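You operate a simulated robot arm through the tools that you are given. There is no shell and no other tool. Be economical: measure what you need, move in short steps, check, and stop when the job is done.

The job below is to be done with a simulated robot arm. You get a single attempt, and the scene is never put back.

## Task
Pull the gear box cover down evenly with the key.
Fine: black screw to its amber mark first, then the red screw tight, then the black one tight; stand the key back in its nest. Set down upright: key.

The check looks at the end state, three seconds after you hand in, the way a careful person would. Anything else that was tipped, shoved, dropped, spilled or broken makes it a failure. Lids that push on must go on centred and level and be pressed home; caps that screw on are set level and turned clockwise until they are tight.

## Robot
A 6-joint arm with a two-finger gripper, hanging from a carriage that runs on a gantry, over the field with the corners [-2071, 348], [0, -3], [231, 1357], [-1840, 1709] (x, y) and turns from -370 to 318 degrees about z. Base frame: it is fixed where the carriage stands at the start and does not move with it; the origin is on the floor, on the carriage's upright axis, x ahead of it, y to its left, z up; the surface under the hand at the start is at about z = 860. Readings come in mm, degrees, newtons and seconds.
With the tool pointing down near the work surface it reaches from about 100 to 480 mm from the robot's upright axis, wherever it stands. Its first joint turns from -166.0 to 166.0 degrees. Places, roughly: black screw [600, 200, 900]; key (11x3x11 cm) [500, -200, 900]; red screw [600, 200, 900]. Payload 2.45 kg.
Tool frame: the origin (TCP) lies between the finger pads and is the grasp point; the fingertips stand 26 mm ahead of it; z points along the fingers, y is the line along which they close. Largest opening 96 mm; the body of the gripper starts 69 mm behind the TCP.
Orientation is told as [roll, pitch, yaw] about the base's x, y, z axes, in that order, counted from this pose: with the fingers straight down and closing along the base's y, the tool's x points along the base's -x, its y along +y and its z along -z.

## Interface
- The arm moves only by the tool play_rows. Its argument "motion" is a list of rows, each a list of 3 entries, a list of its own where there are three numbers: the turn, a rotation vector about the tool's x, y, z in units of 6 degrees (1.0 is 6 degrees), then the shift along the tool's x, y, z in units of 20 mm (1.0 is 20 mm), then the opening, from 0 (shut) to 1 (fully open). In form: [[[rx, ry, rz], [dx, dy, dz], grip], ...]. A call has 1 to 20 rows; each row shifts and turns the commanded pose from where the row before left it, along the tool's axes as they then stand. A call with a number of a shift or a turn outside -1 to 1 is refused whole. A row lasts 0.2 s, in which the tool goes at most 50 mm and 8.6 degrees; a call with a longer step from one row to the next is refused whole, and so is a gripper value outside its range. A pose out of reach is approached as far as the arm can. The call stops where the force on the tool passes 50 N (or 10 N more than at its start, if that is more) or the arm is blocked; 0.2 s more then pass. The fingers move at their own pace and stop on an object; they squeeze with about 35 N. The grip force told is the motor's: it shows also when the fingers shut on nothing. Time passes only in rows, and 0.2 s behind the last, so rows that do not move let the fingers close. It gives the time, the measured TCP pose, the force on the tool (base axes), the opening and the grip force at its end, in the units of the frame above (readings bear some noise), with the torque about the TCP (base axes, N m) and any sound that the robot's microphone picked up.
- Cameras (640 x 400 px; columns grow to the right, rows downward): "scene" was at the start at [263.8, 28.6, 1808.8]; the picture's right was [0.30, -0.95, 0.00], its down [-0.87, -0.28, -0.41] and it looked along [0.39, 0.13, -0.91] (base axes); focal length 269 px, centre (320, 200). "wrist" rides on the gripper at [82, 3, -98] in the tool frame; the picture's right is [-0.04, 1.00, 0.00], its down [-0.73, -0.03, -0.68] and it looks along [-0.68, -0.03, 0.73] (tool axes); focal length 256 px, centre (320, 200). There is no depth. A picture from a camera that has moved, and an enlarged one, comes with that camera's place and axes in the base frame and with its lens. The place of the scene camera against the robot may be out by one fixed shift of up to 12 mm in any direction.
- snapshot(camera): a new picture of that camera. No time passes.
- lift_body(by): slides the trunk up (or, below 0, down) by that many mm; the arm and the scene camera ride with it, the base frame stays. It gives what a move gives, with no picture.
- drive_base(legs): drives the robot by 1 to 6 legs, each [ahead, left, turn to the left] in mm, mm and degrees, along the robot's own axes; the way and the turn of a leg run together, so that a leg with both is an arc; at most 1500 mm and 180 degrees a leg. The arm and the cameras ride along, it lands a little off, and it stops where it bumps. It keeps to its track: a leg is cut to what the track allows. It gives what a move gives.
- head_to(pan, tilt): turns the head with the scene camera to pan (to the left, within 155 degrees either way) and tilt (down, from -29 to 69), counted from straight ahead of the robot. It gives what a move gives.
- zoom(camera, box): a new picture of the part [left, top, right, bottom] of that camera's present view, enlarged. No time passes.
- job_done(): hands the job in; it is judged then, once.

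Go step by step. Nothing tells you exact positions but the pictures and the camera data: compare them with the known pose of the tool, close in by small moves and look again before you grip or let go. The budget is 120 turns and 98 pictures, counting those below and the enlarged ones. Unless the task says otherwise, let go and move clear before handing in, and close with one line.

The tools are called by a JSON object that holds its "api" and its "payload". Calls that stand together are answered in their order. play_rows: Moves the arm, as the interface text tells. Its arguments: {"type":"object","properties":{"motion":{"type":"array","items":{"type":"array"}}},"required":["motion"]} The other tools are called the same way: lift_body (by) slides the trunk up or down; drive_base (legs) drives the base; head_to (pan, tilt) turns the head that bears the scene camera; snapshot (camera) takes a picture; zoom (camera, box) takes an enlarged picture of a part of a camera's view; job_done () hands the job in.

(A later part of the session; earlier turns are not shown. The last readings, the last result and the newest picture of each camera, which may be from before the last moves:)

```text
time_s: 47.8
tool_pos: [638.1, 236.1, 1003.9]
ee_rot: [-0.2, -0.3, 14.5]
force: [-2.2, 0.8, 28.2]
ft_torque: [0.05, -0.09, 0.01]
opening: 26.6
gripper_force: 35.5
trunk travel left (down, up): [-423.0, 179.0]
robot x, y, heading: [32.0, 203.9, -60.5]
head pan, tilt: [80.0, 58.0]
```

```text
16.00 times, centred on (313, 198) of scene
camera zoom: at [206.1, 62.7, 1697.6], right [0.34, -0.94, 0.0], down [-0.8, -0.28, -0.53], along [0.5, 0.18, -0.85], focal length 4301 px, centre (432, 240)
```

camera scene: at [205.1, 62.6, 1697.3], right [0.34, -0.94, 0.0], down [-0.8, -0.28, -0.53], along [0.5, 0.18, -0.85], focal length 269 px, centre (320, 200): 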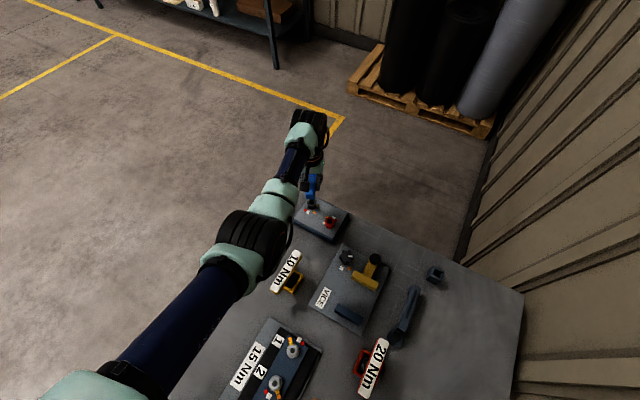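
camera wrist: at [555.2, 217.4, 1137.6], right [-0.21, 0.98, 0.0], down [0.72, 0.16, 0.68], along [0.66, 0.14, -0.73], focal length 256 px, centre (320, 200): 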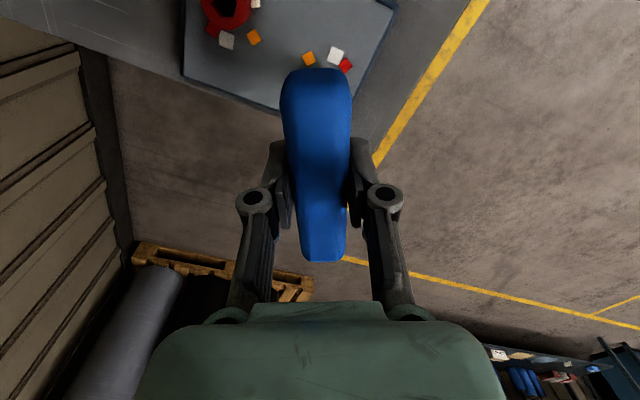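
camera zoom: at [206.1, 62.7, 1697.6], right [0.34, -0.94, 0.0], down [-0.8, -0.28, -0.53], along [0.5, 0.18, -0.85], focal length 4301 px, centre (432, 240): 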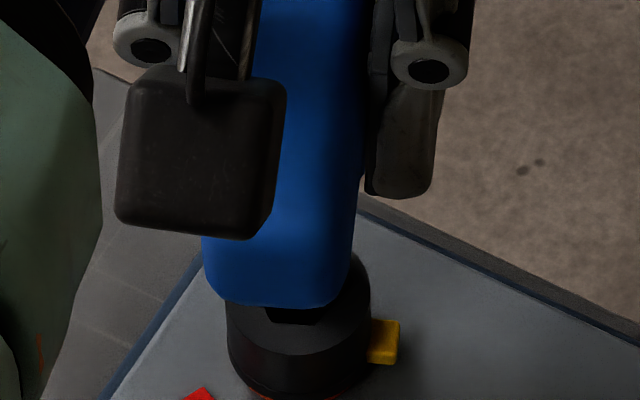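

A constant 28 N may mean the key is slipping in the fingers; I check the wrist view.

{"api": "snapshot", "payload": {"camera": "wrist"}}

{"api": "zoom", "payload": {"camera": "scene", "box": [308, 199, 318, 207]}}

```text
58 pictures are left
camera wrist: at [557.2, 217.6, 1101.9], right [-0.21, 0.98, 0.0], down [0.72, 0.16, 0.68], along [0.67, 0.14, -0.73], focal length 256 px, centre (320, 200)
```

wrist: 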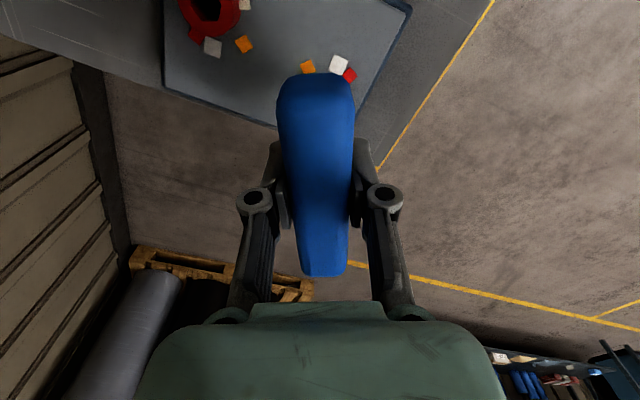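

```text
16.00 times, centred on (313, 203) of scene
camera zoom: at [206.1, 62.7, 1697.6], right [0.34, -0.94, 0.0], down [-0.8, -0.28, -0.53], along [0.5, 0.18, -0.85], focal length 4301 px, centre (432, 152)
```

zoom: 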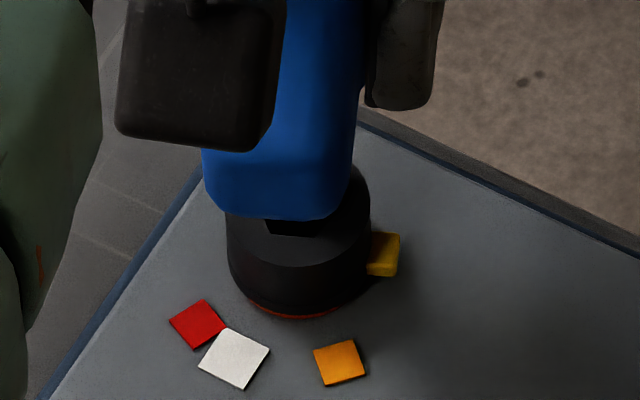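

The key has slid ~10 mm up in the grip: the tip sits on the rim. Cross-checking the pictures, the stem is ≈6 mm forward of the TCP, so I lift slightly, shift 6 mm back and try again.

{"api": "play_rows", "payload": {"motion": [[[0, 0, 0], [0, 0, -0.25], 0], [[0, 0, 0], [0.3, 0.03, 0], 0]]}}

{"api": "zoom", "payload": {"camera": "scene", "box": [308, 199, 318, 207]}}

```text
time_s: 48.4
tool_pos: [627.5, 234.5, 1004.3]
ee_rot: [0.0, 0.2, 14.5]
force: [0.9, 0.6, -3.0]
ft_torque: [0.02, -0.03, 0.01]
opening: 26.4
gripper_force: 35.0
trunk travel left (down, up): [-423.0, 179.0]
robot x, y, heading: [34.4, 201.1, -60.4]
head pan, tilt: [80.0, 58.0]
```

```text
16.00 times, centred on (313, 203) of scene
camera zoom: at [205.1, 62.6, 1697.0], right [0.34, -0.94, 0.0], down [-0.8, -0.28, -0.53], along [0.5, 0.18, -0.85], focal length 4301 px, centre (432, 152)
```

zoom: 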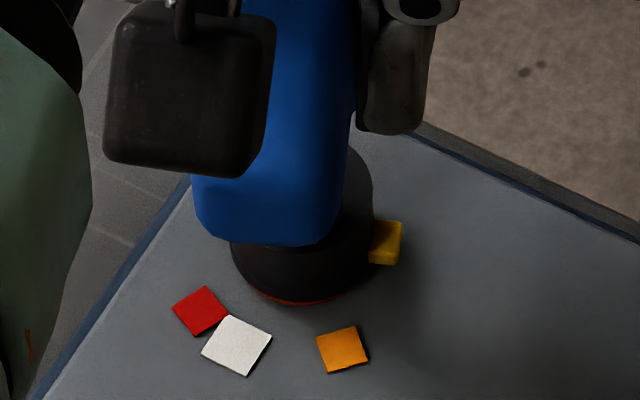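

{"api": "play_rows", "payload": {"motion": [[[0, 0, 0], [-0.08, 0.05, 0], 0], [[0, 0, 0], [0, 0, 0.15], 0], [[0, 0, 0], [0, 0, 0.15], 0]]}}

```text
time_s: 49.2
tool_pos: [631.2, 236.4, 1003.6]
ee_rot: [-0.2, -0.1, 14.5]
force: [-7.8, -2.1, 22.4]
ft_torque: [-0.19, 0.67, -0.02]
opening: 26.5
gripper_force: 34.7
trunk travel left (down, up): [-423.0, 179.0]
robot x, y, heading: [34.3, 204.4, -60.2]
head pan, tilt: [80.0, 58.0]
```

Torque shows contact now at the rear edge while before it was at the front edge, so the right spot is between. Shift 2.5 mm forward.

{"api": "play_rows", "payload": {"motion": [[[0, 0, 0], [0, 0, -0.25], 0], [[0, 0, 0], [-0.12, 0, 0], 0], [[0, 0, 0], [0, 0, 0.15], 0], [[0, 0, 0], [0, 0, 0.15], 0]]}}

```text
time_s: 50.2
tool_pos: [632.9, 237.5, 999.8]
ee_rot: [0.1, -0.1, 14.5]
force: [3.7, 1.4, -1.5]
ft_torque: [0.08, -0.29, 0.01]
opening: 26.5
gripper_force: 34.5
trunk travel left (down, up): [-423.0, 179.0]
robot x, y, heading: [37.5, 202.4, -60.7]
head pan, tilt: [80.0, 58.0]
```

It's dropping in (z=999.8, no axial force). Continue down until it seats.

{"api": "play_rows", "payload": {"motion": [[[0, 0, 0], [0, 0, 0.15], 0], [[0, 0, 0], [0, 0, 0.15], 0]]}}

{"api": "play_rows", "payload": {"motion": [[[0, 0, 0], [0, 0, 0.15], 0], [[0, 0, 0], [0, 0, 0.1], 0]]}}

```text
time_s: 50.8
tool_pos: [633.3, 236.6, 993.1]
ee_rot: [-0.1, -0.1, 14.5]
force: [4.6, 1.6, -0.3]
ft_torque: [0.1, -0.37, -0.03]
opening: 26.5
gripper_force: 35.4
trunk travel left (down, up): [-423.0, 179.0]
robot x, y, heading: [32.7, 204.6, -60.2]
head pan, tilt: [80.0, 58.0]
```

```text
time_s: 51.4
tool_pos: [633.8, 236.8, 989.1]
ee_rot: [-0.2, -0.1, 14.5]
force: [4.3, 0.0, -0.6]
ft_torque: [0.07, -0.38, -0.01]
opening: 26.2
gripper_force: 35.3
trunk travel left (down, up): [-423.0, 179.0]
robot x, y, heading: [31.0, 201.3, -60.5]
head pan, tilt: [80.0, 58.0]
```

Engaged. I ease the sideways force, then start turning clockwise in steps.

{"api": "play_rows", "payload": {"motion": [[[0, 0, 0], [-0.05, 0, 0.1], 0]]}}

{"api": "play_rows", "payload": {"motion": [[[0, 0, 0.5], [0, 0, 0], 0], [[0, 0, 0.5], [0, 0, 0], 0], [[0, 0, 0.5], [0, 0, 0], 0], [[0, 0, 0.5], [0, 0, 0], 0]]}}

```text
time_s: 51.8
tool_pos: [634.5, 236.7, 988.3]
ee_rot: [-0.1, 0.0, 14.4]
force: [-9.0, -0.2, 22.9]
ft_torque: [-0.11, 0.64, -0.03]
opening: 26.4
gripper_force: 34.4
trunk travel left (down, up): [-423.0, 179.0]
robot x, y, heading: [32.6, 206.1, -60.6]
head pan, tilt: [80.0, 58.0]
```

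```text
time_s: 52.8
tool_pos: [634.8, 237.8, 988.5]
ee_rot: [0.0, -0.1, 2.5]
force: [-6.6, 1.4, 26.7]
ft_torque: [0.01, 0.33, 0.03]
opening: 26.2
gripper_force: 35.4
trunk travel left (down, up): [-423.0, 179.0]
robot x, y, heading: [34.2, 204.9, -60.3]
head pan, tilt: [80.0, 58.0]
```

Bottomed; back up 2 mm and go on turning.

{"api": "play_rows", "payload": {"motion": [[[0, 0, 0], [0, 0, -0.1], 0], [[0, 0, 0.5], [0, 0, 0], 0], [[0, 0, 0.5], [0, 0, 0], 0], [[0, 0, 0.5], [0, 0, 0], 0]]}}

{"api": "zoom", "payload": {"camera": "scene", "box": [303, 196, 323, 212]}}

```text
time_s: 53.8
tool_pos: [635.6, 237.5, 988.9]
ee_rot: [-0.1, -0.1, -6.5]
force: [7.1, 3.4, -5.9]
ft_torque: [0.19, -0.58, 0.02]
opening: 26.5
gripper_force: 35.6
trunk travel left (down, up): [-423.0, 179.0]
robot x, y, heading: [31.5, 201.1, -60.5]
head pan, tilt: [80.0, 58.0]
```

```text
16.00 times, centred on (313, 204) of scene
camera zoom: at [205.6, 62.9, 1697.3], right [0.34, -0.94, 0.0], down [-0.8, -0.28, -0.53], along [0.5, 0.18, -0.85], focal length 4301 px, centre (432, 136)
```

zoom: 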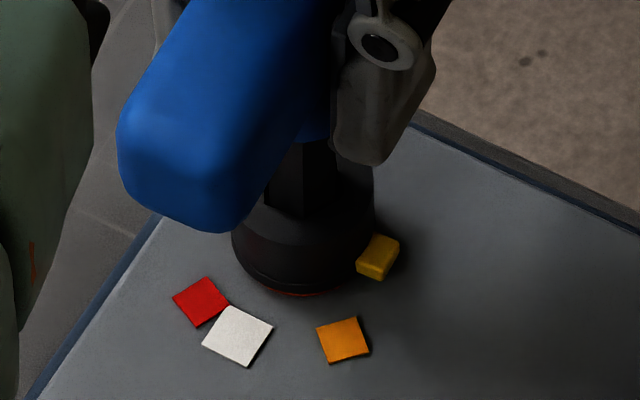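

Engaged and turning; pointer moved ~13°, amber mark ~50° further clockwise. Continue.

{"api": "play_rows", "payload": {"motion": [[[0, 0, 0.7], [-0.03, 0.02, 0], 0], [[0, 0, 0.7], [0, 0, 0], 0], [[0, 0, 0.7], [0, 0, 0], 0], [[0, 0, 0.7], [0, 0, 0], 0], [[0, 0, 0.7], [0, 0, 0], 0]]}}

{"api": "play_rows", "payload": {"motion": [[[0, 0, 0.7], [0, 0, 0], 0], [[0, 0, 0.7], [0, 0, 0], 0], [[0, 0, 0.7], [0, 0, 0], 0], [[0, 0, 0.7], [0, 0, 0], 0]]}}

{"api": "zoom", "payload": {"camera": "scene", "box": [303, 196, 323, 212]}}

```text
time_s: 55.0
tool_pos: [634.6, 238.4, 989.4]
ee_rot: [0.0, 0.0, -27.7]
force: [3.2, 3.7, -2.3]
ft_torque: [0.25, -0.25, 0.04]
opening: 26.3
gripper_force: 34.6
trunk travel left (down, up): [-423.0, 179.0]
robot x, y, heading: [38.9, 202.4, -60.8]
head pan, tilt: [80.0, 58.0]
```

```text
time_s: 56.0
tool_pos: [635.9, 238.8, 989.0]
ee_rot: [0.2, 0.0, -44.2]
force: [3.4, 4.9, -0.9]
ft_torque: [0.36, -0.24, 0.05]
opening: 26.2
gripper_force: 34.9
trunk travel left (down, up): [-423.0, 179.0]
robot x, y, heading: [34.9, 205.8, -60.5]
head pan, tilt: [80.0, 58.0]
```

```text
16.00 times, centred on (313, 204) of scene
camera zoom: at [205.4, 63.0, 1697.3], right [0.34, -0.94, 0.0], down [-0.8, -0.28, -0.53], along [0.5, 0.18, -0.85], focal length 4301 px, centre (432, 136)
```

zoom: 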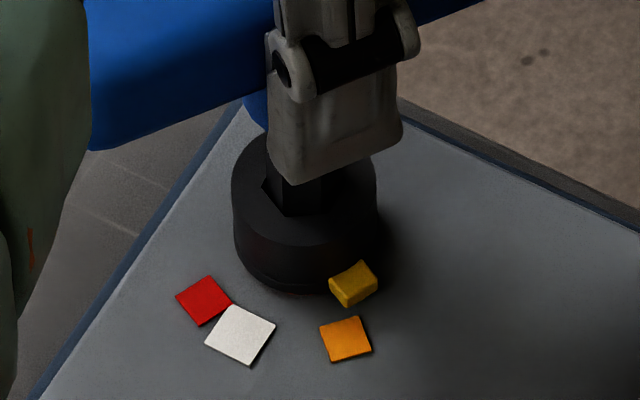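

Pointer about 20° short of amber. Turn 12° more and look.

{"api": "play_rows", "payload": {"motion": [[[0, 0, 0.7], [0, 0.03, 0], 0], [[0, 0, 0.7], [0, 0, 0], 0], [[0, 0, 0.7], [0, 0, 0], 0]]}}

{"api": "zoom", "payload": {"camera": "scene", "box": [303, 196, 323, 212]}}

```text
time_s: 56.8
tool_pos: [635.4, 240.0, 988.6]
ee_rot: [0.1, 0.1, -56.9]
force: [5.3, 6.2, -4.5]
ft_torque: [0.37, -0.36, 0.05]
opening: 26.6
gripper_force: 35.0
trunk travel left (down, up): [-423.0, 179.0]
robot x, y, heading: [34.3, 203.0, -60.3]
head pan, tilt: [80.0, 58.0]
```

```text
16.00 times, centred on (313, 204) of scene
camera zoom: at [205.5, 63.1, 1697.2], right [0.34, -0.94, 0.0], down [-0.8, -0.28, -0.53], along [0.5, 0.18, -0.85], focal length 4301 px, centre (432, 136)
```

zoom: 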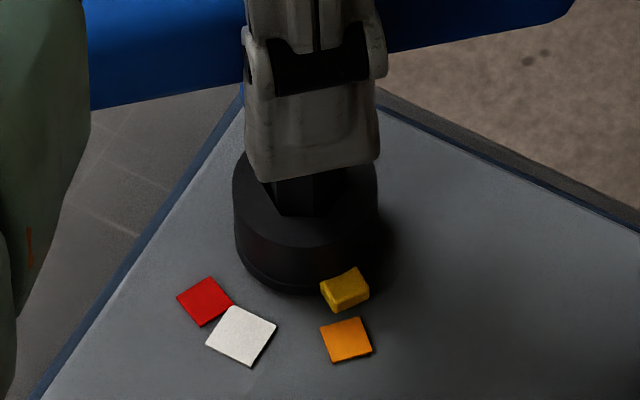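

Close to amber. I look with the wrist camera for a precise reading.

{"api": "snapshot", "payload": {"camera": "wrist"}}

```text
52 pictures are left
camera wrist: at [592.8, 308.3, 1087.9], right [0.86, 0.51, 0.0], down [0.37, -0.63, 0.68], along [0.35, -0.58, -0.73], focal length 256 px, centre (320, 200)
```

wrist: 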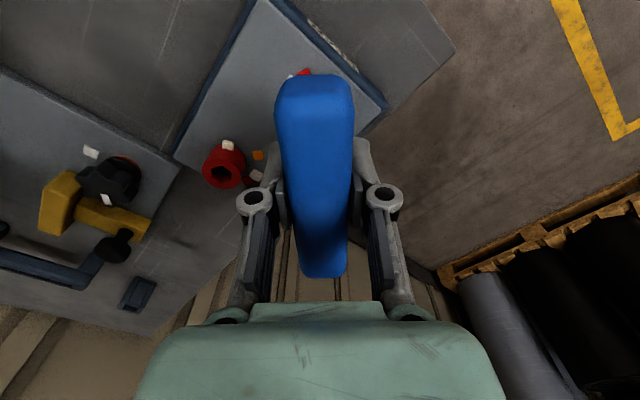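

Still an estimated 10–15° short; turn 9° more.

{"api": "play_rows", "payload": {"motion": [[[0, 0, 0.75], [-0.03, 0.03, 0], 0], [[0, 0, 0.75], [0, 0, 0], 0]]}}

{"api": "zoom", "payload": {"camera": "scene", "box": [308, 202, 318, 210]}}

```text
time_s: 57.4
tool_pos: [635.4, 239.2, 988.2]
ee_rot: [0.0, -0.1, -65.9]
force: [-0.4, 7.5, 2.0]
ft_torque: [0.44, 0.02, 0.09]
opening: 26.4
gripper_force: 34.5
trunk travel left (down, up): [-423.0, 179.0]
robot x, y, heading: [35.4, 206.3, -60.4]
head pan, tilt: [80.0, 58.0]
```

```text
16.00 times, centred on (313, 206) of scene
camera zoom: at [205.2, 63.3, 1697.2], right [0.34, -0.94, 0.0], down [-0.8, -0.28, -0.53], along [0.5, 0.18, -0.85], focal length 4301 px, centre (432, 104)
```

zoom: 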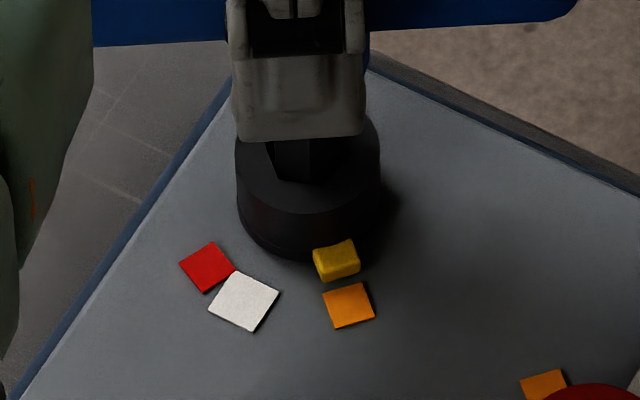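

Pointer now lines up with the amber mark (edges parallel). I relax the twist slightly and lift the key straight out.

{"api": "play_rows", "payload": {"motion": [[[0, 0, -0.5], [0, 0, 0], 0], [[0, 0, 0], [0, 0, -0.3], 0], [[0, 0, 0], [0, 0, -0.4], 0], [[0, 0, 0], [0, 0, -0.6], 0], [[0, 0, 0], [0, 0, -0.7], 0], [[0, 0, 0], [0, 0, -0.5], 0]]}}

{"api": "zoom", "payload": {"camera": "scene", "box": [303, 190, 343, 220]}}

```text
time_s: 58.8
tool_pos: [635.8, 237.5, 1039.2]
ee_rot: [0.0, -0.1, -62.9]
force: [0.8, -1.1, -2.4]
ft_torque: [0.0, -0.04, 0.03]
opening: 26.4
gripper_force: 34.7
trunk travel left (down, up): [-423.0, 179.0]
robot x, y, heading: [36.6, 206.9, -60.4]
head pan, tilt: [80.0, 58.0]
```

```text
13.33 times, centred on (323, 205) of scene
camera zoom: at [205.1, 62.6, 1697.3], right [0.34, -0.94, 0.0], down [-0.8, -0.28, -0.53], along [0.5, 0.18, -0.85], focal length 3584 px, centre (280, 133)
```

zoom: 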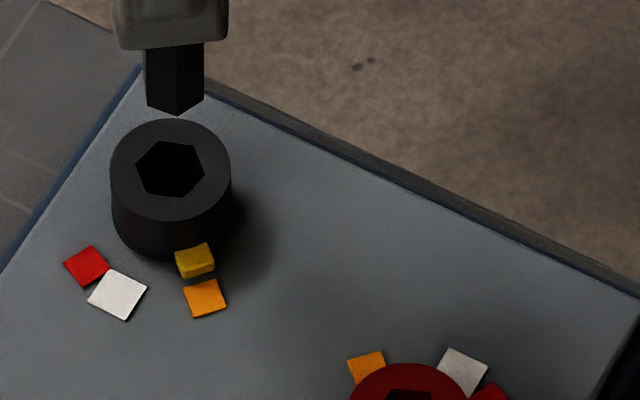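

Black is at its amber mark. Next the red screw: rotate back to yaw ≈14.5 and move over it at the same stem offset.

{"api": "play_rows", "payload": {"motion": [[[0, 0, -1], [0, 0, 0], 0], [[0, 0, -1], [0, 0, 0], 0], [[0, 0, -1], [0, 0, 0], 0], [[0, 0, -1], [0, 0, 0], 0], [[0, 0, -1], [0, 0, 0], 0], [[0, 0, -1], [0, 0, 0], 0], [[0, 0, -1], [0, 0, 0], 0], [[0, 0, -1], [0, 0, 0], 0], [[0, 0, -1], [0, 0, 0], 0], [[0, 0, -1], [0, 0, 0], 0], [[0, 0, -1], [0, 0, 0], 0], [[0, 0, -1], [0, 0, 0], 0], [[0, 0, -0.9], [0, 0, 0], 0], [[0, 0, 0], [0.857, -0.82, 0], 0], [[0, 0, 0], [0.857, -0.82, 0], 0], [[0, 0, 0], [0.857, -0.82, 0], 0], [[0, 0, 0], [0.857, -0.82, 0], 0]]}}

{"api": "zoom", "payload": {"camera": "scene", "box": [303, 195, 348, 235]}}

```text
time_s: 62.4
tool_pos: [584.0, 156.8, 1039.2]
ee_rot: [0.1, 0.0, 14.6]
force: [-0.9, -0.2, -1.6]
ft_torque: [0.01, 0.0, 0.02]
opening: 26.5
gripper_force: 35.1
trunk travel left (down, up): [-423.0, 179.0]
robot x, y, heading: [35.1, 203.1, -60.3]
head pan, tilt: [80.0, 58.0]
```

```text
10.00 times, centred on (326, 215) of scene
camera zoom: at [205.1, 62.6, 1697.3], right [0.34, -0.94, 0.0], down [-0.8, -0.28, -0.53], along [0.5, 0.18, -0.85], focal length 2688 px, centre (265, 50)
```

zoom: 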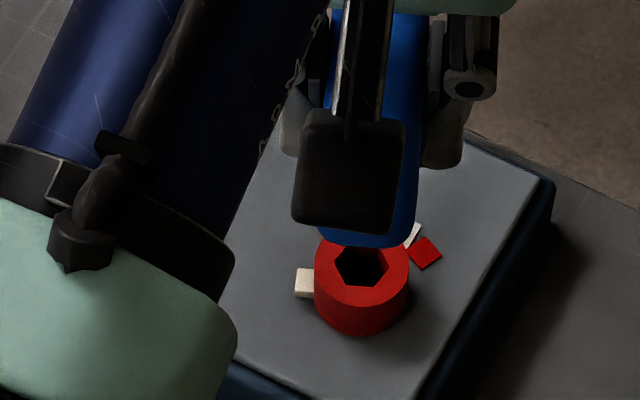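

{"api": "play_rows", "payload": {"motion": [[[0, 0, 0], [-0.05, 0, 0.8], 0], [[0, 0, 0], [0, 0, 0.7], 0], [[0, 0, 0], [0, 0, 0.15], 0], [[0, 0, 0], [0, 0, 0.15], 0]]}}

```text
time_s: 63.4
tool_pos: [585.9, 157.6, 1001.9]
ee_rot: [-0.1, 0.0, 14.5]
force: [0.5, 0.5, -2.3]
ft_torque: [-0.01, 0.04, 0.0]
opening: 26.3
gripper_force: 34.6
trunk travel left (down, up): [-423.0, 179.0]
robot x, y, heading: [35.6, 202.8, -60.3]
head pan, tilt: [80.0, 58.0]
```

{"api": "play_rows", "payload": {"motion": [[[0, 0, 0], [0, 0, 0.15], 0], [[0, 0, 0], [0, 0, 0.15], 0]]}}

```text
time_s: 64.0
tool_pos: [586.0, 156.2, 996.4]
ee_rot: [0.1, 0.0, 14.5]
force: [1.6, 0.5, -2.1]
ft_torque: [0.07, -0.06, 0.03]
opening: 26.4
gripper_force: 35.0
trunk travel left (down, up): [-423.0, 179.0]
robot x, y, heading: [35.1, 201.5, -60.3]
head pan, tilt: [80.0, 58.0]
```

It went in cleanly. I lower to near the bottom and begin turning.

{"api": "play_rows", "payload": {"motion": [[[0, 0, 0], [0, 0, 0.2], 0], [[0, 0, 0], [0, 0, 0.1], 0], [[0, 0, 0.7], [0, 0, 0], 0], [[0, 0, 0.7], [0, 0, 0], 0], [[0, 0, 0.7], [0, 0, 0], 0], [[0, 0, 0.7], [0, 0, 0], 0], [[0, 0, 0.7], [0, 0, 0], 0], [[0, 0, 0.7], [0, 0, 0], 0]]}}

{"api": "zoom", "payload": {"camera": "scene", "box": [318, 205, 348, 230]}}

```text
time_s: 65.8
tool_pos: [587.6, 157.4, 991.2]
ee_rot: [0.0, -0.2, -10.6]
force: [2.0, 3.2, -1.1]
ft_torque: [0.18, -0.18, 0.01]
opening: 26.3
gripper_force: 34.8
trunk travel left (down, up): [-423.0, 179.0]
robot x, y, heading: [33.5, 203.3, -60.6]
head pan, tilt: [80.0, 58.0]
```

```text
16.00 times, centred on (333, 218) of scene
camera zoom: at [205.3, 62.9, 1697.3], right [0.34, -0.94, 0.0], down [-0.8, -0.28, -0.53], along [0.5, 0.18, -0.85], focal length 4301 px, centre (112, -80)
```

zoom: 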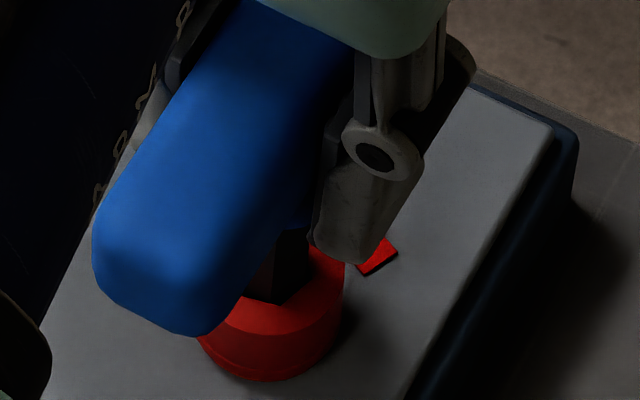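

{"api": "play_rows", "payload": {"motion": [[[0, 0, 0.7], [0, 0, 0], 0], [[0, 0, 0.7], [0, 0.02, 0], 0], [[0, 0, 0.7], [0, 0.02, 0], 0], [[0, 0, 0.7], [0, 0.02, 0], 0], [[0, 0, 0.7], [0, 0.02, 0], 0], [[0, 0, 0.7], [0, 0, 0], 0]]}}

{"api": "play_rows", "payload": {"motion": [[[0, 0, 0.7], [0, 0, 0], 0], [[0, 0, 0.7], [0, 0, 0], 0], [[0, 0, 0.7], [0, 0, 0], 0], [[0, 0, 0.7], [0, 0, 0], 0], [[0, 0, 0.7], [0, 0, 0], 0], [[0, 0, 0.7], [0, 0, 0], 0]]}}

{"api": "zoom", "payload": {"camera": "scene", "box": [318, 205, 348, 230]}}

```text
time_s: 67.2
tool_pos: [587.3, 159.1, 990.8]
ee_rot: [0.0, 0.0, -35.9]
force: [-0.4, 1.1, -0.6]
ft_torque: [0.04, 0.06, 0.02]
opening: 26.4
gripper_force: 34.6
trunk travel left (down, up): [-423.0, 179.0]
robot x, y, heading: [34.8, 204.7, -60.5]
head pan, tilt: [80.0, 58.0]
```

```text
time_s: 68.6
tool_pos: [588.1, 159.2, 991.0]
ee_rot: [0.0, 0.0, -61.1]
force: [2.0, 4.2, -6.0]
ft_torque: [0.18, -0.15, 0.08]
opening: 26.6
gripper_force: 34.6
trunk travel left (down, up): [-423.0, 179.0]
robot x, y, heading: [31.5, 203.2, -60.4]
head pan, tilt: [80.0, 58.0]
```

```text
16.00 times, centred on (333, 218) of scene
camera zoom: at [205.2, 63.0, 1697.3], right [0.34, -0.94, 0.0], down [-0.8, -0.28, -0.53], along [0.5, 0.18, -0.85], focal length 4301 px, centre (112, -80)
```

zoom: 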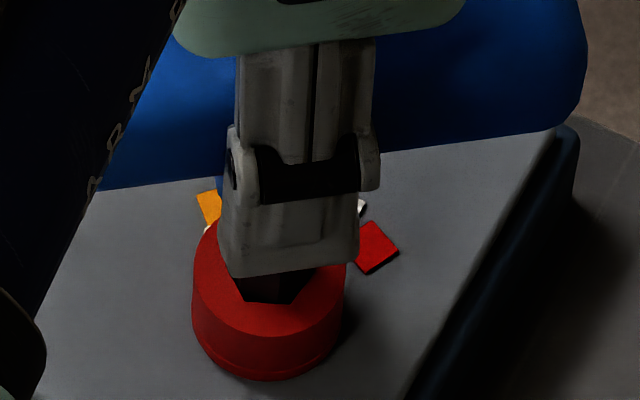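

{"api": "play_rows", "payload": {"motion": [[[0, 0, 0.7], [-0.02, 0.02, 0], 0], [[0, 0, 0.7], [0, 0.02, 0], 0], [[0, 0, 0.7], [0, 0.02, 0], 0], [[0, 0, 0.7], [0, 0, 0], 0], [[0, 0, 0.7], [0, 0, 0], 0]]}}

{"api": "play_rows", "payload": {"motion": [[[0, 0, 0.7], [0, 0, 0], 0], [[0, 0, 0.7], [0, 0, 0], 0]]}}

{"api": "zoom", "payload": {"camera": "scene", "box": [318, 205, 348, 230]}}

```text
time_s: 69.8
tool_pos: [588.2, 158.5, 991.2]
ee_rot: [0.0, 0.0, -82.1]
force: [-3.2, 6.8, 4.5]
ft_torque: [0.29, 0.24, 0.1]
opening: 26.6
gripper_force: 35.0
trunk travel left (down, up): [-423.0, 179.0]
robot x, y, heading: [38.7, 202.0, -60.4]
head pan, tilt: [80.0, 58.0]
```

```text
time_s: 70.4
tool_pos: [589.5, 159.6, 991.1]
ee_rot: [0.0, 0.1, -90.5]
force: [-2.2, 7.0, 4.5]
ft_torque: [0.24, 0.22, 0.15]
opening: 26.4
gripper_force: 35.4
trunk travel left (down, up): [-423.0, 179.0]
robot x, y, heading: [33.1, 204.2, -60.8]
head pan, tilt: [80.0, 58.0]
```

```text
16.00 times, centred on (333, 218) of scene
camera zoom: at [205.1, 63.1, 1697.2], right [0.34, -0.94, 0.0], down [-0.8, -0.28, -0.53], along [0.5, 0.18, -0.85], focal length 4301 px, centre (112, -80)
```

zoom: 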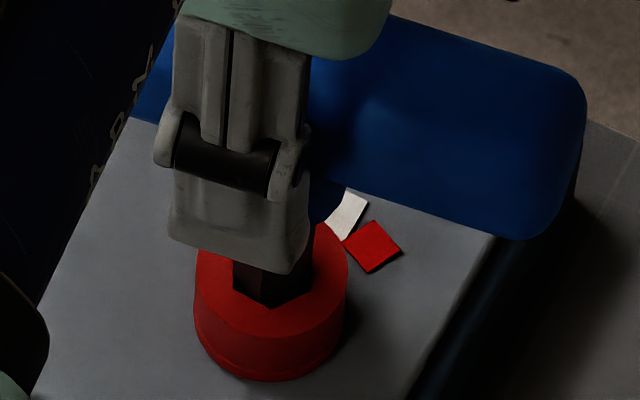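

{"api": "play_rows", "payload": {"motion": [[[0, 0, 0.7], [0, 0.02, 0], 0], [[0, 0, 0.7], [0, 0.02, 0], 0], [[0, 0, 0.7], [0, 0, 0], 0]]}}

{"api": "zoom", "payload": {"camera": "scene", "box": [318, 205, 348, 230]}}

```text
time_s: 71.2
tool_pos: [589.2, 158.8, 990.1]
ee_rot: [-0.1, 0.0, -103.0]
force: [-2.9, 6.4, 5.1]
ft_torque: [0.11, 0.22, 0.13]
opening: 26.2
gripper_force: 35.1
trunk travel left (down, up): [-423.0, 179.0]
robot x, y, heading: [33.7, 203.3, -60.3]
head pan, tilt: [80.0, 58.0]
```

```text
16.00 times, centred on (333, 218) of scene
camera zoom: at [205.1, 63.1, 1697.2], right [0.34, -0.94, 0.0], down [-0.8, -0.28, -0.53], along [0.5, 0.18, -0.85], focal length 4301 px, centre (112, -80)
```

zoom: 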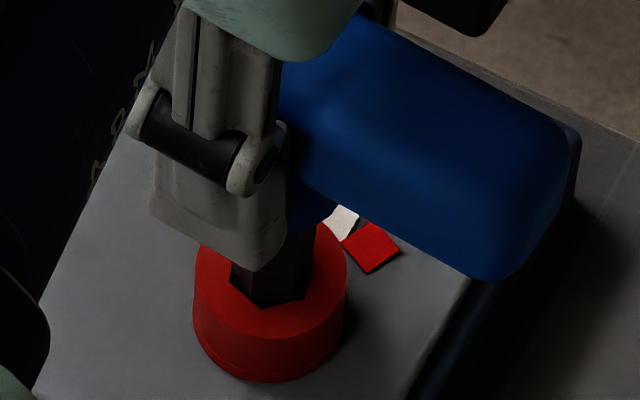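

{"api": "play_rows", "payload": {"motion": [[[0, 0, 0.6], [0, 0, 0], 0]]}}

{"api": "play_rows", "payload": {"motion": [[[0, 0, 0.6], [0, 0.02, 0], 0]]}}

{"api": "zoom", "payload": {"camera": "scene", "box": [328, 205, 342, 215]}}

```text
time_s: 71.6
tool_pos: [589.7, 159.8, 990.5]
ee_rot: [0.1, 0.0, -106.6]
force: [-0.9, 5.6, 4.0]
ft_torque: [0.12, 0.06, 0.15]
opening: 26.6
gripper_force: 35.1
trunk travel left (down, up): [-423.0, 179.0]
robot x, y, heading: [37.0, 204.6, -60.7]
head pan, tilt: [80.0, 58.0]
```

```text
time_s: 72.0
tool_pos: [589.7, 159.9, 991.7]
ee_rot: [0.0, -0.1, -110.2]
force: [-1.1, 6.6, 3.7]
ft_torque: [0.04, 0.15, 0.15]
opening: 26.3
gripper_force: 35.2
trunk travel left (down, up): [-423.0, 179.0]
robot x, y, heading: [35.6, 203.6, -60.3]
head pan, tilt: [80.0, 58.0]
```

```text
16.00 times, centred on (335, 210) of scene
camera zoom: at [205.2, 63.1, 1697.2], right [0.34, -0.94, 0.0], down [-0.8, -0.28, -0.53], along [0.5, 0.18, -0.85], focal length 4301 px, centre (80, 40)
```

zoom: 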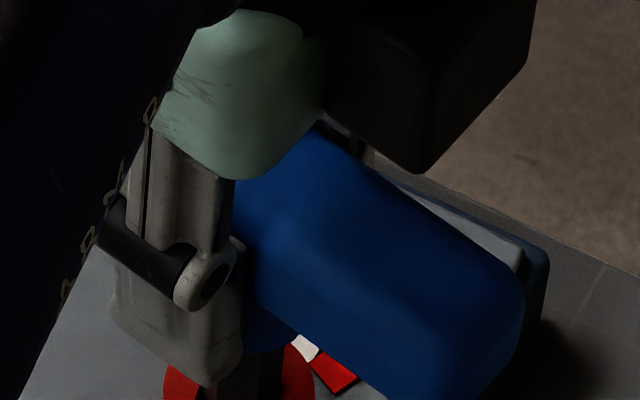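

{"api": "play_rows", "payload": {"motion": [[[0, 0, 0.6], [0, 0.02, 0], 0]]}}

{"api": "play_rows", "payload": {"motion": [[[0, 0, 0.5], [0, 0, 0], 0]]}}

{"api": "zoom", "payload": {"camera": "scene", "box": [326, 208, 342, 220]}}

{"api": "snapshot", "payload": {"camera": "wrist"}}

```text
time_s: 72.4
tool_pos: [589.6, 158.9, 990.5]
ee_rot: [0.1, 0.0, -114.0]
force: [-1.4, 7.0, 4.0]
ft_torque: [0.05, 0.2, 0.18]
opening: 26.4
gripper_force: 34.9
trunk travel left (down, up): [-423.0, 179.0]
robot x, y, heading: [35.4, 201.1, -60.5]
head pan, tilt: [80.0, 58.0]
```

```text
time_s: 72.8
tool_pos: [589.2, 159.2, 989.4]
ee_rot: [0.0, 0.0, -116.9]
force: [-1.4, 5.5, 1.8]
ft_torque: [-0.04, 0.1, 0.15]
opening: 26.5
gripper_force: 35.1
trunk travel left (down, up): [-423.0, 179.0]
robot x, y, heading: [36.4, 199.4, -60.4]
head pan, tilt: [80.0, 58.0]
```

```text
16.00 times, centred on (334, 214) of scene
camera zoom: at [205.2, 63.1, 1697.2], right [0.34, -0.94, 0.0], down [-0.8, -0.28, -0.53], along [0.5, 0.18, -0.85], focal length 4301 px, centre (96, -24)
```

zoom: 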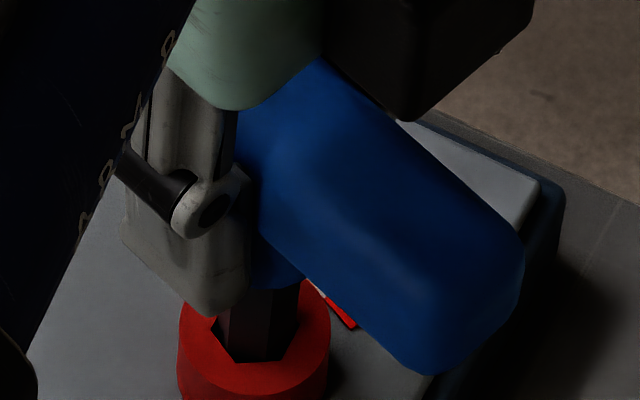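

```text
42 pictures are left
camera wrist: at [629.6, 229.8, 1089.5], right [0.87, -0.49, 0.0], down [-0.36, -0.64, 0.68], along [-0.33, -0.59, -0.73], focal length 256 px, centre (320, 200)
```

wrist: 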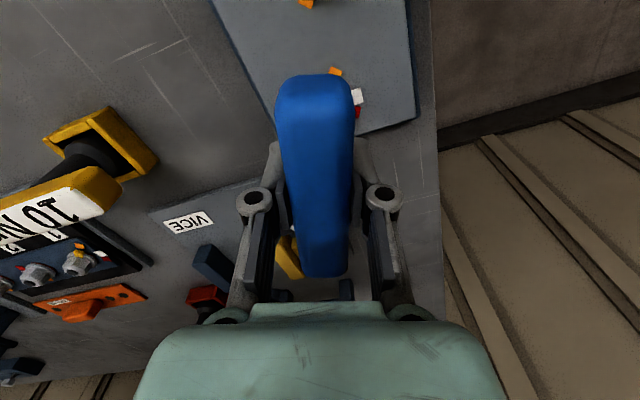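

{"api": "zoom", "payload": {"camera": "wrist", "box": [320, 50, 400, 130]}}

```text
5.00 times, centred on (360, 90) of wrist
camera zoom: at [629.6, 229.8, 1089.5], right [0.87, -0.49, 0.0], down [-0.36, -0.64, 0.68], along [-0.33, -0.59, -0.73], focal length 1280 px, centre (120, 750)
```

zoom: 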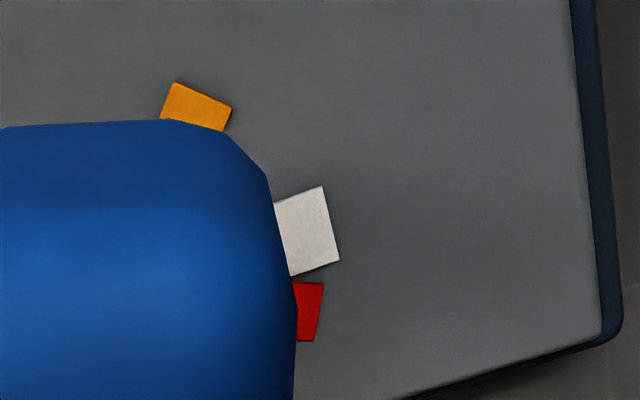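

By dead reckoning the pointer should be on the white mark now; I lift out to verify.

{"api": "play_rows", "payload": {"motion": [[[0, 0, -0.5], [0, 0, 0], 0], [[0, 0, 0], [0, 0, -0.3], 0], [[0, 0, 0], [0, 0, -0.5], 0], [[0, 0, 0], [0, 0, -0.7], 0], [[0, 0, 0], [0, 0, -1], 0], [[0, 0, 0], [0, 0, -1], 0]]}}

{"api": "zoom", "payload": {"camera": "scene", "box": [320, 203, 350, 228]}}

```text
time_s: 74.2
tool_pos: [589.7, 158.3, 1061.1]
ee_rot: [0.0, 0.0, -113.9]
force: [0.4, 0.5, -2.3]
ft_torque: [0.0, 0.04, -0.03]
opening: 26.6
gripper_force: 35.1
trunk travel left (down, up): [-423.0, 179.0]
robot x, y, heading: [33.0, 199.9, -60.3]
head pan, tilt: [80.0, 58.0]
```

```text
16.00 times, centred on (335, 216) of scene
camera zoom: at [205.1, 62.6, 1697.3], right [0.34, -0.94, 0.0], down [-0.8, -0.28, -0.53], along [0.5, 0.18, -0.85], focal length 4301 px, centre (80, -48)
```

zoom: 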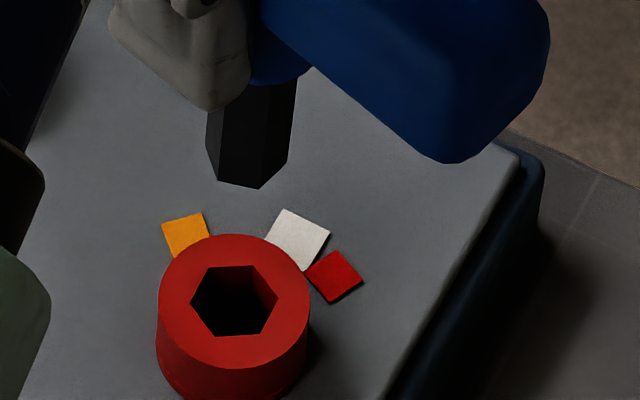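

The pointer is behind the head; I shift the hand 60 mm aside so the wrist camera sees it.

{"api": "play_rows", "payload": {"motion": [[[0, 0, 0], [0, -1, 0], 0], [[0, 0, 0], [0, -1, 0], 0], [[0, 0, 0], [0, -1, 0], 0]]}}

{"api": "zoom", "payload": {"camera": "wrist", "box": [320, 0, 480, 120]}}

```text
time_s: 75.0
tool_pos: [537.3, 182.2, 1059.0]
ee_rot: [0.1, -0.1, -114.0]
force: [0.6, -0.8, -1.0]
ft_torque: [0.01, 0.03, 0.02]
opening: 26.6
gripper_force: 35.0
out of reach, approached as far as the arm can: row 3
trunk travel left (down, up): [-423.0, 179.0]
robot x, y, heading: [34.5, 206.5, -60.6]
head pan, tilt: [80.0, 58.0]
```

```text
3.33 times, centred on (400, 60) of wrist
camera zoom: at [572.6, 255.1, 1157.5], right [0.9, -0.44, 0.0], down [-0.33, -0.66, 0.68], along [-0.3, -0.61, -0.73], focal length 853 px, centre (53, 667)
```

zoom: 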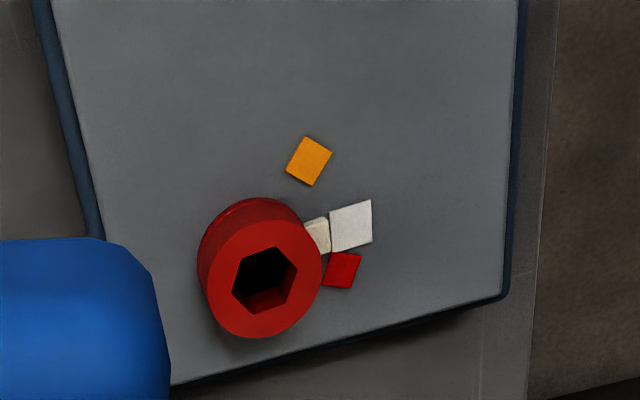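

{"api": "zoom", "payload": {"camera": "wrist", "box": [376, 44, 416, 74]}}

```text
13.33 times, centred on (396, 59) of wrist
camera zoom: at [572.6, 255.1, 1157.5], right [0.9, -0.44, 0.0], down [-0.33, -0.66, 0.68], along [-0.3, -0.61, -0.73], focal length 3413 px, centre (-693, 2080)
```

zoom: 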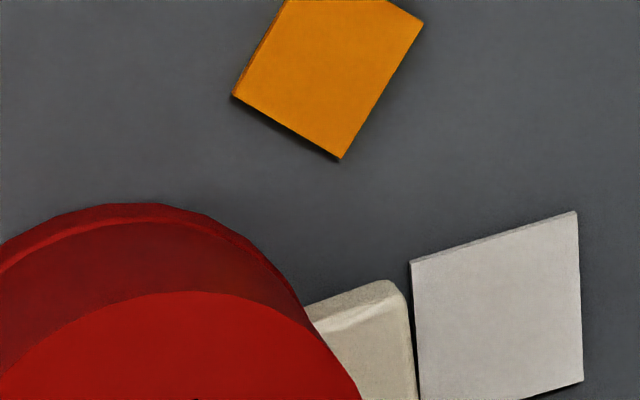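

Pointer is on the white mark, perhaps a few degrees short, and torque never jumped. I go back in and turn a few degrees more, watching the torque.

{"api": "play_rows", "payload": {"motion": [[[0, 0, 0], [0, 1, 0], 0], [[0, 0, 0], [0, 1, 0], 0], [[0, 0, 0], [0, 0.9, 0], 0]]}}

```text
time_s: 75.8
tool_pos: [590.3, 158.2, 1057.6]
ee_rot: [0.0, 0.0, -113.9]
force: [-0.3, -0.2, -1.7]
ft_torque: [0.03, -0.02, -0.02]
opening: 26.6
gripper_force: 35.1
trunk travel left (down, up): [-423.0, 179.0]
robot x, y, heading: [36.0, 202.8, -60.4]
head pan, tilt: [80.0, 58.0]
```

{"api": "play_rows", "payload": {"motion": [[[0, 0, 0], [0, 0.03, 1], 0], [[0, 0, 0], [0, 0, 1], 0], [[0, 0, 0], [0, 0, 0.5], 0], [[0, 0, 0], [0, 0, 0.2], 0], [[0, 0, 0], [0, 0, 0.2], 0]]}}

{"api": "play_rows", "payload": {"motion": [[[0, 0, 0], [0, 0, 0.2], 0], [[0, 0, 0], [0, 0, 0.2], 0]]}}

```text
time_s: 77.0
tool_pos: [592.1, 158.1, 1003.2]
ee_rot: [0.3, 0.1, -113.8]
force: [-6.9, 0.4, 26.8]
ft_torque: [-0.14, 0.55, -0.02]
opening: 26.9
gripper_force: 35.6
trunk travel left (down, up): [-423.0, 179.0]
robot x, y, heading: [31.7, 202.3, -60.2]
head pan, tilt: [80.0, 58.0]
```

```text
time_s: 77.6
tool_pos: [594.7, 158.8, 994.4]
ee_rot: [0.4, 0.1, -113.9]
force: [0.9, 3.5, 27.9]
ft_torque: [0.04, 0.04, 0.01]
opening: 26.4
gripper_force: 35.3
trunk travel left (down, up): [-423.0, 179.0]
robot x, y, heading: [36.9, 203.1, -60.6]
head pan, tilt: [80.0, 58.0]
```

It hit the rim and slid again; torque says the stem is ~2 mm too far in -y. Lift and check pose.

{"api": "play_rows", "payload": {"motion": [[[0, 0, 0], [0, 0, -0.5], 0], [[0, 0, 0], [0, 0, -0.2], 0]]}}

{"api": "snapshot", "payload": {"camera": "wrist"}}

{"api": "zoom", "payload": {"camera": "scene", "box": [320, 203, 350, 228]}}

```text
time_s: 78.2
tool_pos: [589.1, 160.0, 1004.4]
ee_rot: [-0.2, -0.1, -113.9]
force: [0.6, 0.7, -1.1]
ft_torque: [-0.01, 0.0, 0.0]
opening: 26.2
gripper_force: 35.0
trunk travel left (down, up): [-423.0, 179.0]
robot x, y, heading: [36.5, 199.5, -60.3]
head pan, tilt: [80.0, 58.0]
```

```text
37 pictures are left
camera wrist: at [625.7, 230.9, 1103.9], right [0.9, -0.44, 0.0], down [-0.32, -0.66, 0.68], along [-0.3, -0.61, -0.73], focal length 256 px, centre (320, 200)
```

wrist: 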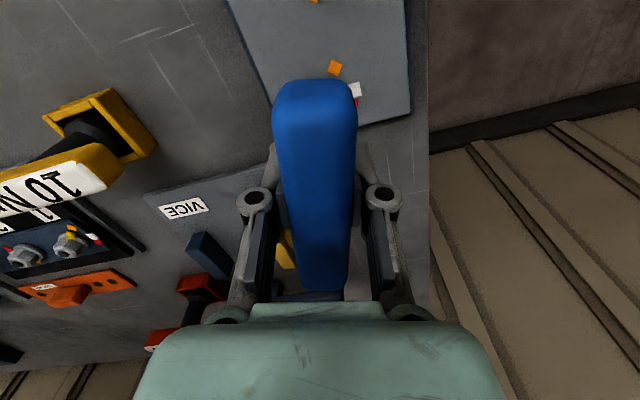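

```text
16.00 times, centred on (335, 216) of scene
camera zoom: at [205.1, 62.6, 1697.1], right [0.34, -0.94, 0.0], down [-0.8, -0.28, -0.53], along [0.5, 0.18, -0.85], focal length 4301 px, centre (80, -48)
```

zoom: 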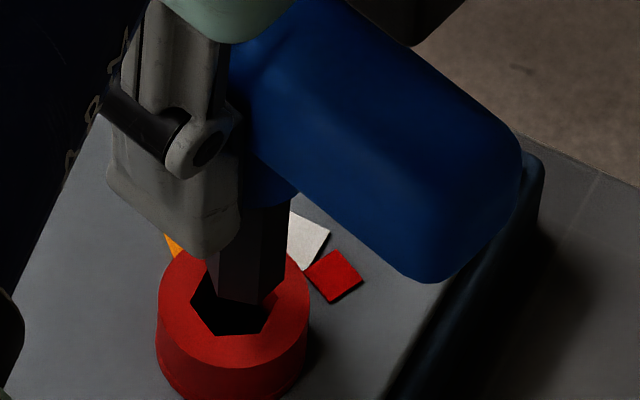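

Stem is ~2.5 mm to the image right of the hole; correct and feel down.

{"api": "play_rows", "payload": {"motion": [[[0, 0, 0], [0.07, -0.12, 0], 0], [[0, 0, 0], [0, 0, 0.25], 0], [[0, 0, 0], [0, 0, 0.2], 0], [[0, 0, 0], [0, 0, 0.15], 0]]}}

```text
time_s: 79.2
tool_pos: [589.6, 161.6, 994.2]
ee_rot: [0.0, 0.0, -114.0]
force: [0.4, -0.1, -2.0]
ft_torque: [0.0, 0.01, -0.01]
opening: 25.9
gripper_force: 34.6
trunk travel left (down, up): [-423.0, 179.0]
robot x, y, heading: [33.7, 202.0, -60.4]
head pan, tilt: [80.0, 58.0]
```

{"api": "play_rows", "payload": {"motion": [[[0, 0, 0], [0, 0, 0.15], 0], [[0, 0, 0], [0, 0, 0.15], 0]]}}

```text
time_s: 79.8
tool_pos: [591.1, 160.5, 989.8]
ee_rot: [0.4, 0.1, -113.9]
force: [-4.4, 0.9, 27.6]
ft_torque: [0.02, 0.2, -0.04]
opening: 26.3
gripper_force: 35.1
trunk travel left (down, up): [-423.0, 179.0]
robot x, y, heading: [32.2, 206.2, -60.4]
head pan, tilt: [80.0, 58.0]
```

Play in the hex is about ±20°, and after turning the socket sits ~18° behind the key, so I should insert at yaw ≈ -97. Lift, rotate back, retry.

{"api": "play_rows", "payload": {"motion": [[[0, 0, 0], [0, 0, -0.6], 0], [[0, 0, -1], [0, 0, 0], 0], [[0, 0, -1], [0, 0, 0], 0], [[0, 0, -0.9], [-0.03, 0, 0], 0]]}}

{"api": "zoom", "payload": {"camera": "scene", "box": [320, 203, 350, 228]}}

```text
time_s: 80.8
tool_pos: [588.9, 160.9, 999.7]
ee_rot: [-0.1, -0.1, -96.4]
force: [0.0, 0.1, -2.3]
ft_torque: [-0.01, -0.03, 0.03]
opening: 25.9
gripper_force: 34.6
trunk travel left (down, up): [-423.0, 179.0]
robot x, y, heading: [30.8, 203.1, -60.3]
head pan, tilt: [80.0, 58.0]
```

```text
16.00 times, centred on (335, 216) of scene
camera zoom: at [205.1, 62.6, 1697.3], right [0.34, -0.94, 0.0], down [-0.8, -0.28, -0.53], along [0.5, 0.18, -0.85], focal length 4301 px, centre (80, -48)
```

zoom: 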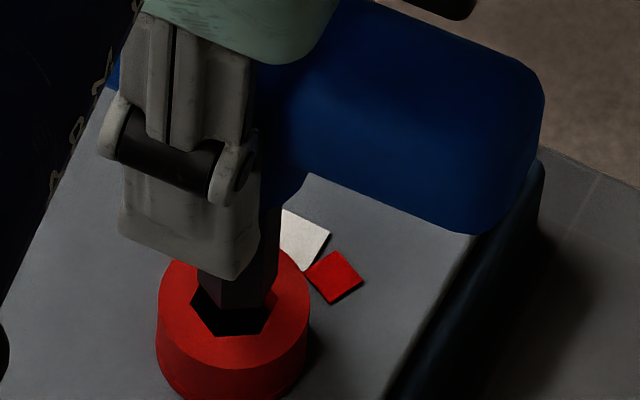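

Lined up. Lower.

{"api": "play_rows", "payload": {"motion": [[[0, 0, 0], [0, 0, 0.3], 0], [[0, 0, 0], [0, 0, 0.15], 0], [[0, 0, 0], [0, 0, 0.15], 0]]}}

```text
time_s: 81.6
tool_pos: [588.8, 159.5, 987.8]
ee_rot: [-0.1, 0.0, -96.5]
force: [0.2, 0.4, -1.7]
ft_torque: [0.01, 0.01, 0.01]
opening: 25.7
gripper_force: 34.6
trunk travel left (down, up): [-423.0, 179.0]
robot x, y, heading: [35.0, 201.1, -60.6]
head pan, tilt: [80.0, 58.0]
```

In. I go down near the bottom and turn, watching torque.

{"api": "play_rows", "payload": {"motion": [[[0, 0, 0], [0, 0, 0.4], 0], [[0, 0, 1], [0, 0, 0], 0], [[0, 0, 1], [0, 0, 0], 0], [[0, 0, 1], [0, 0, 0], 0]]}}

{"api": "play_rows", "payload": {"motion": [[[0, 0, 0.5], [0, 0, 0], 0], [[0, 0, 0.5], [0, 0, 0], 0]]}}

```text
time_s: 82.6
tool_pos: [589.8, 161.1, 980.5]
ee_rot: [0.0, 0.1, -114.7]
force: [2.8, 1.9, -1.1]
ft_torque: [0.19, -0.21, 0.06]
opening: 26.1
gripper_force: 35.0
trunk travel left (down, up): [-423.0, 179.0]
robot x, y, heading: [36.9, 202.8, -60.3]
head pan, tilt: [80.0, 58.0]
```

```text
time_s: 83.2
tool_pos: [591.1, 160.9, 980.8]
ee_rot: [0.1, 0.0, -120.5]
force: [4.3, 1.4, -1.4]
ft_torque: [0.29, -0.29, 0.16]
opening: 25.9
gripper_force: 34.6
trunk travel left (down, up): [-423.0, 179.0]
robot x, y, heading: [33.6, 202.3, -60.5]
head pan, tilt: [80.0, 58.0]
```

{"api": "play_rows", "payload": {"motion": [[[0, 0, 0.4], [0, 0, 0], 0]]}}

{"api": "play_rows", "payload": {"motion": [[[0, 0, 0.4], [0, 0, 0], 0]]}}

{"api": "snapshot", "payload": {"camera": "wrist"}}

```text
time_s: 83.6
tool_pos: [590.3, 159.6, 979.5]
ee_rot: [0.0, 0.1, -123.0]
force: [4.8, 1.5, -2.5]
ft_torque: [0.27, -0.35, 0.15]
opening: 25.8
gripper_force: 34.8
trunk travel left (down, up): [-423.0, 179.0]
robot x, y, heading: [36.3, 204.8, -60.4]
head pan, tilt: [80.0, 58.0]
```

```text
time_s: 84.0
tool_pos: [590.3, 160.7, 980.2]
ee_rot: [0.0, -0.1, -125.3]
force: [5.9, 1.1, -3.1]
ft_torque: [0.3, -0.49, 0.19]
opening: 25.8
gripper_force: 35.0
trunk travel left (down, up): [-423.0, 179.0]
robot x, y, heading: [36.2, 204.6, -60.3]
head pan, tilt: [80.0, 58.0]
```

```text
34 pictures are left
camera wrist: at [639.7, 224.5, 1079.6], right [0.79, -0.61, 0.0], down [-0.45, -0.58, 0.68], along [-0.41, -0.54, -0.73], focal length 256 px, centre (320, 200)
```

wrist: 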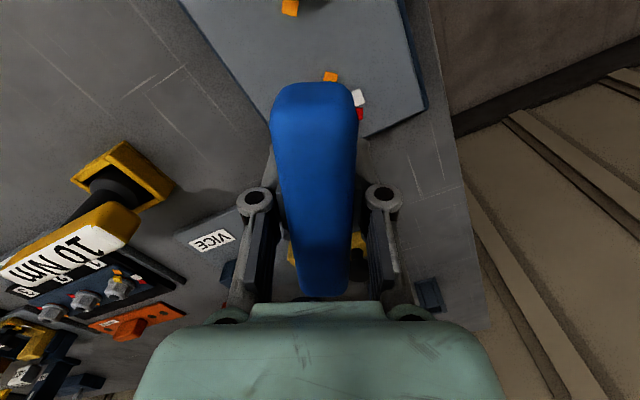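

Torque only creeps up; I verify the pointer again before going on.

{"api": "play_rows", "payload": {"motion": [[[0, 0, -1], [0, 0, 0], 0], [[0, 0, -1], [0, 0, 0], 0], [[0, 0, 0], [0, 0, -0.5], 0], [[0, 0, 0], [0, 0, -0.5], 0], [[0, 0, 0], [0, 0, -1], 0], [[0, 0, 0], [0, 0, -1], 0], [[0, 0, 0], [0, 0, -0.6], 0], [[0, 0, 0], [0, -1, 0], 0], [[0, 0, 0], [0, -1, 0], 0], [[0, 0, 0], [0, -0.7, 0], 0]]}}

{"api": "zoom", "payload": {"camera": "wrist", "box": [350, 20, 430, 80]}}

```text
time_s: 86.2
tool_pos: [539.3, 181.8, 1052.5]
ee_rot: [0.0, 0.0, -113.3]
force: [-0.6, 0.3, -2.2]
ft_torque: [0.02, 0.02, 0.06]
opening: 26.0
gripper_force: 35.0
trunk travel left (down, up): [-423.0, 179.0]
robot x, y, heading: [33.4, 203.1, -60.4]
head pan, tilt: [80.0, 58.0]
```

```text
6.67 times, centred on (390, 50) of wrist
camera zoom: at [574.2, 254.7, 1150.9], right [0.9, -0.43, 0.0], down [-0.32, -0.66, 0.68], along [-0.29, -0.61, -0.73], focal length 1707 px, centre (-147, 1200)
```

zoom: 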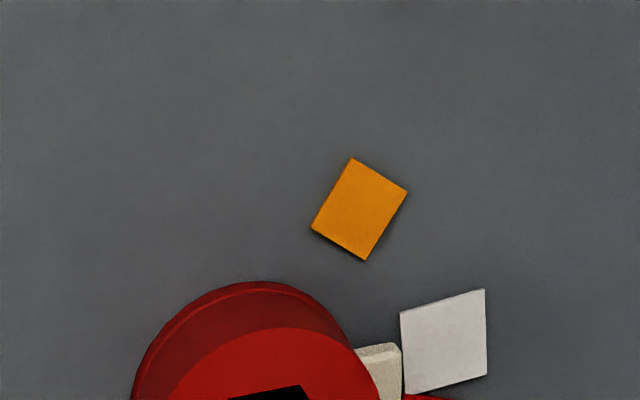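

{"api": "zoom", "payload": {"camera": "wrist", "box": [370, 50, 420, 90]}}

```text
10.00 times, centred on (395, 70) of wrist
camera zoom: at [574.2, 254.7, 1150.9], right [0.9, -0.43, 0.0], down [-0.32, -0.66, 0.68], along [-0.29, -0.61, -0.73], focal length 2560 px, centre (-430, 1500)
```

zoom: 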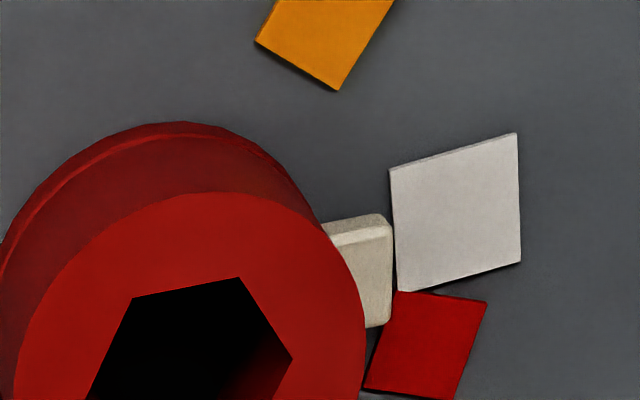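

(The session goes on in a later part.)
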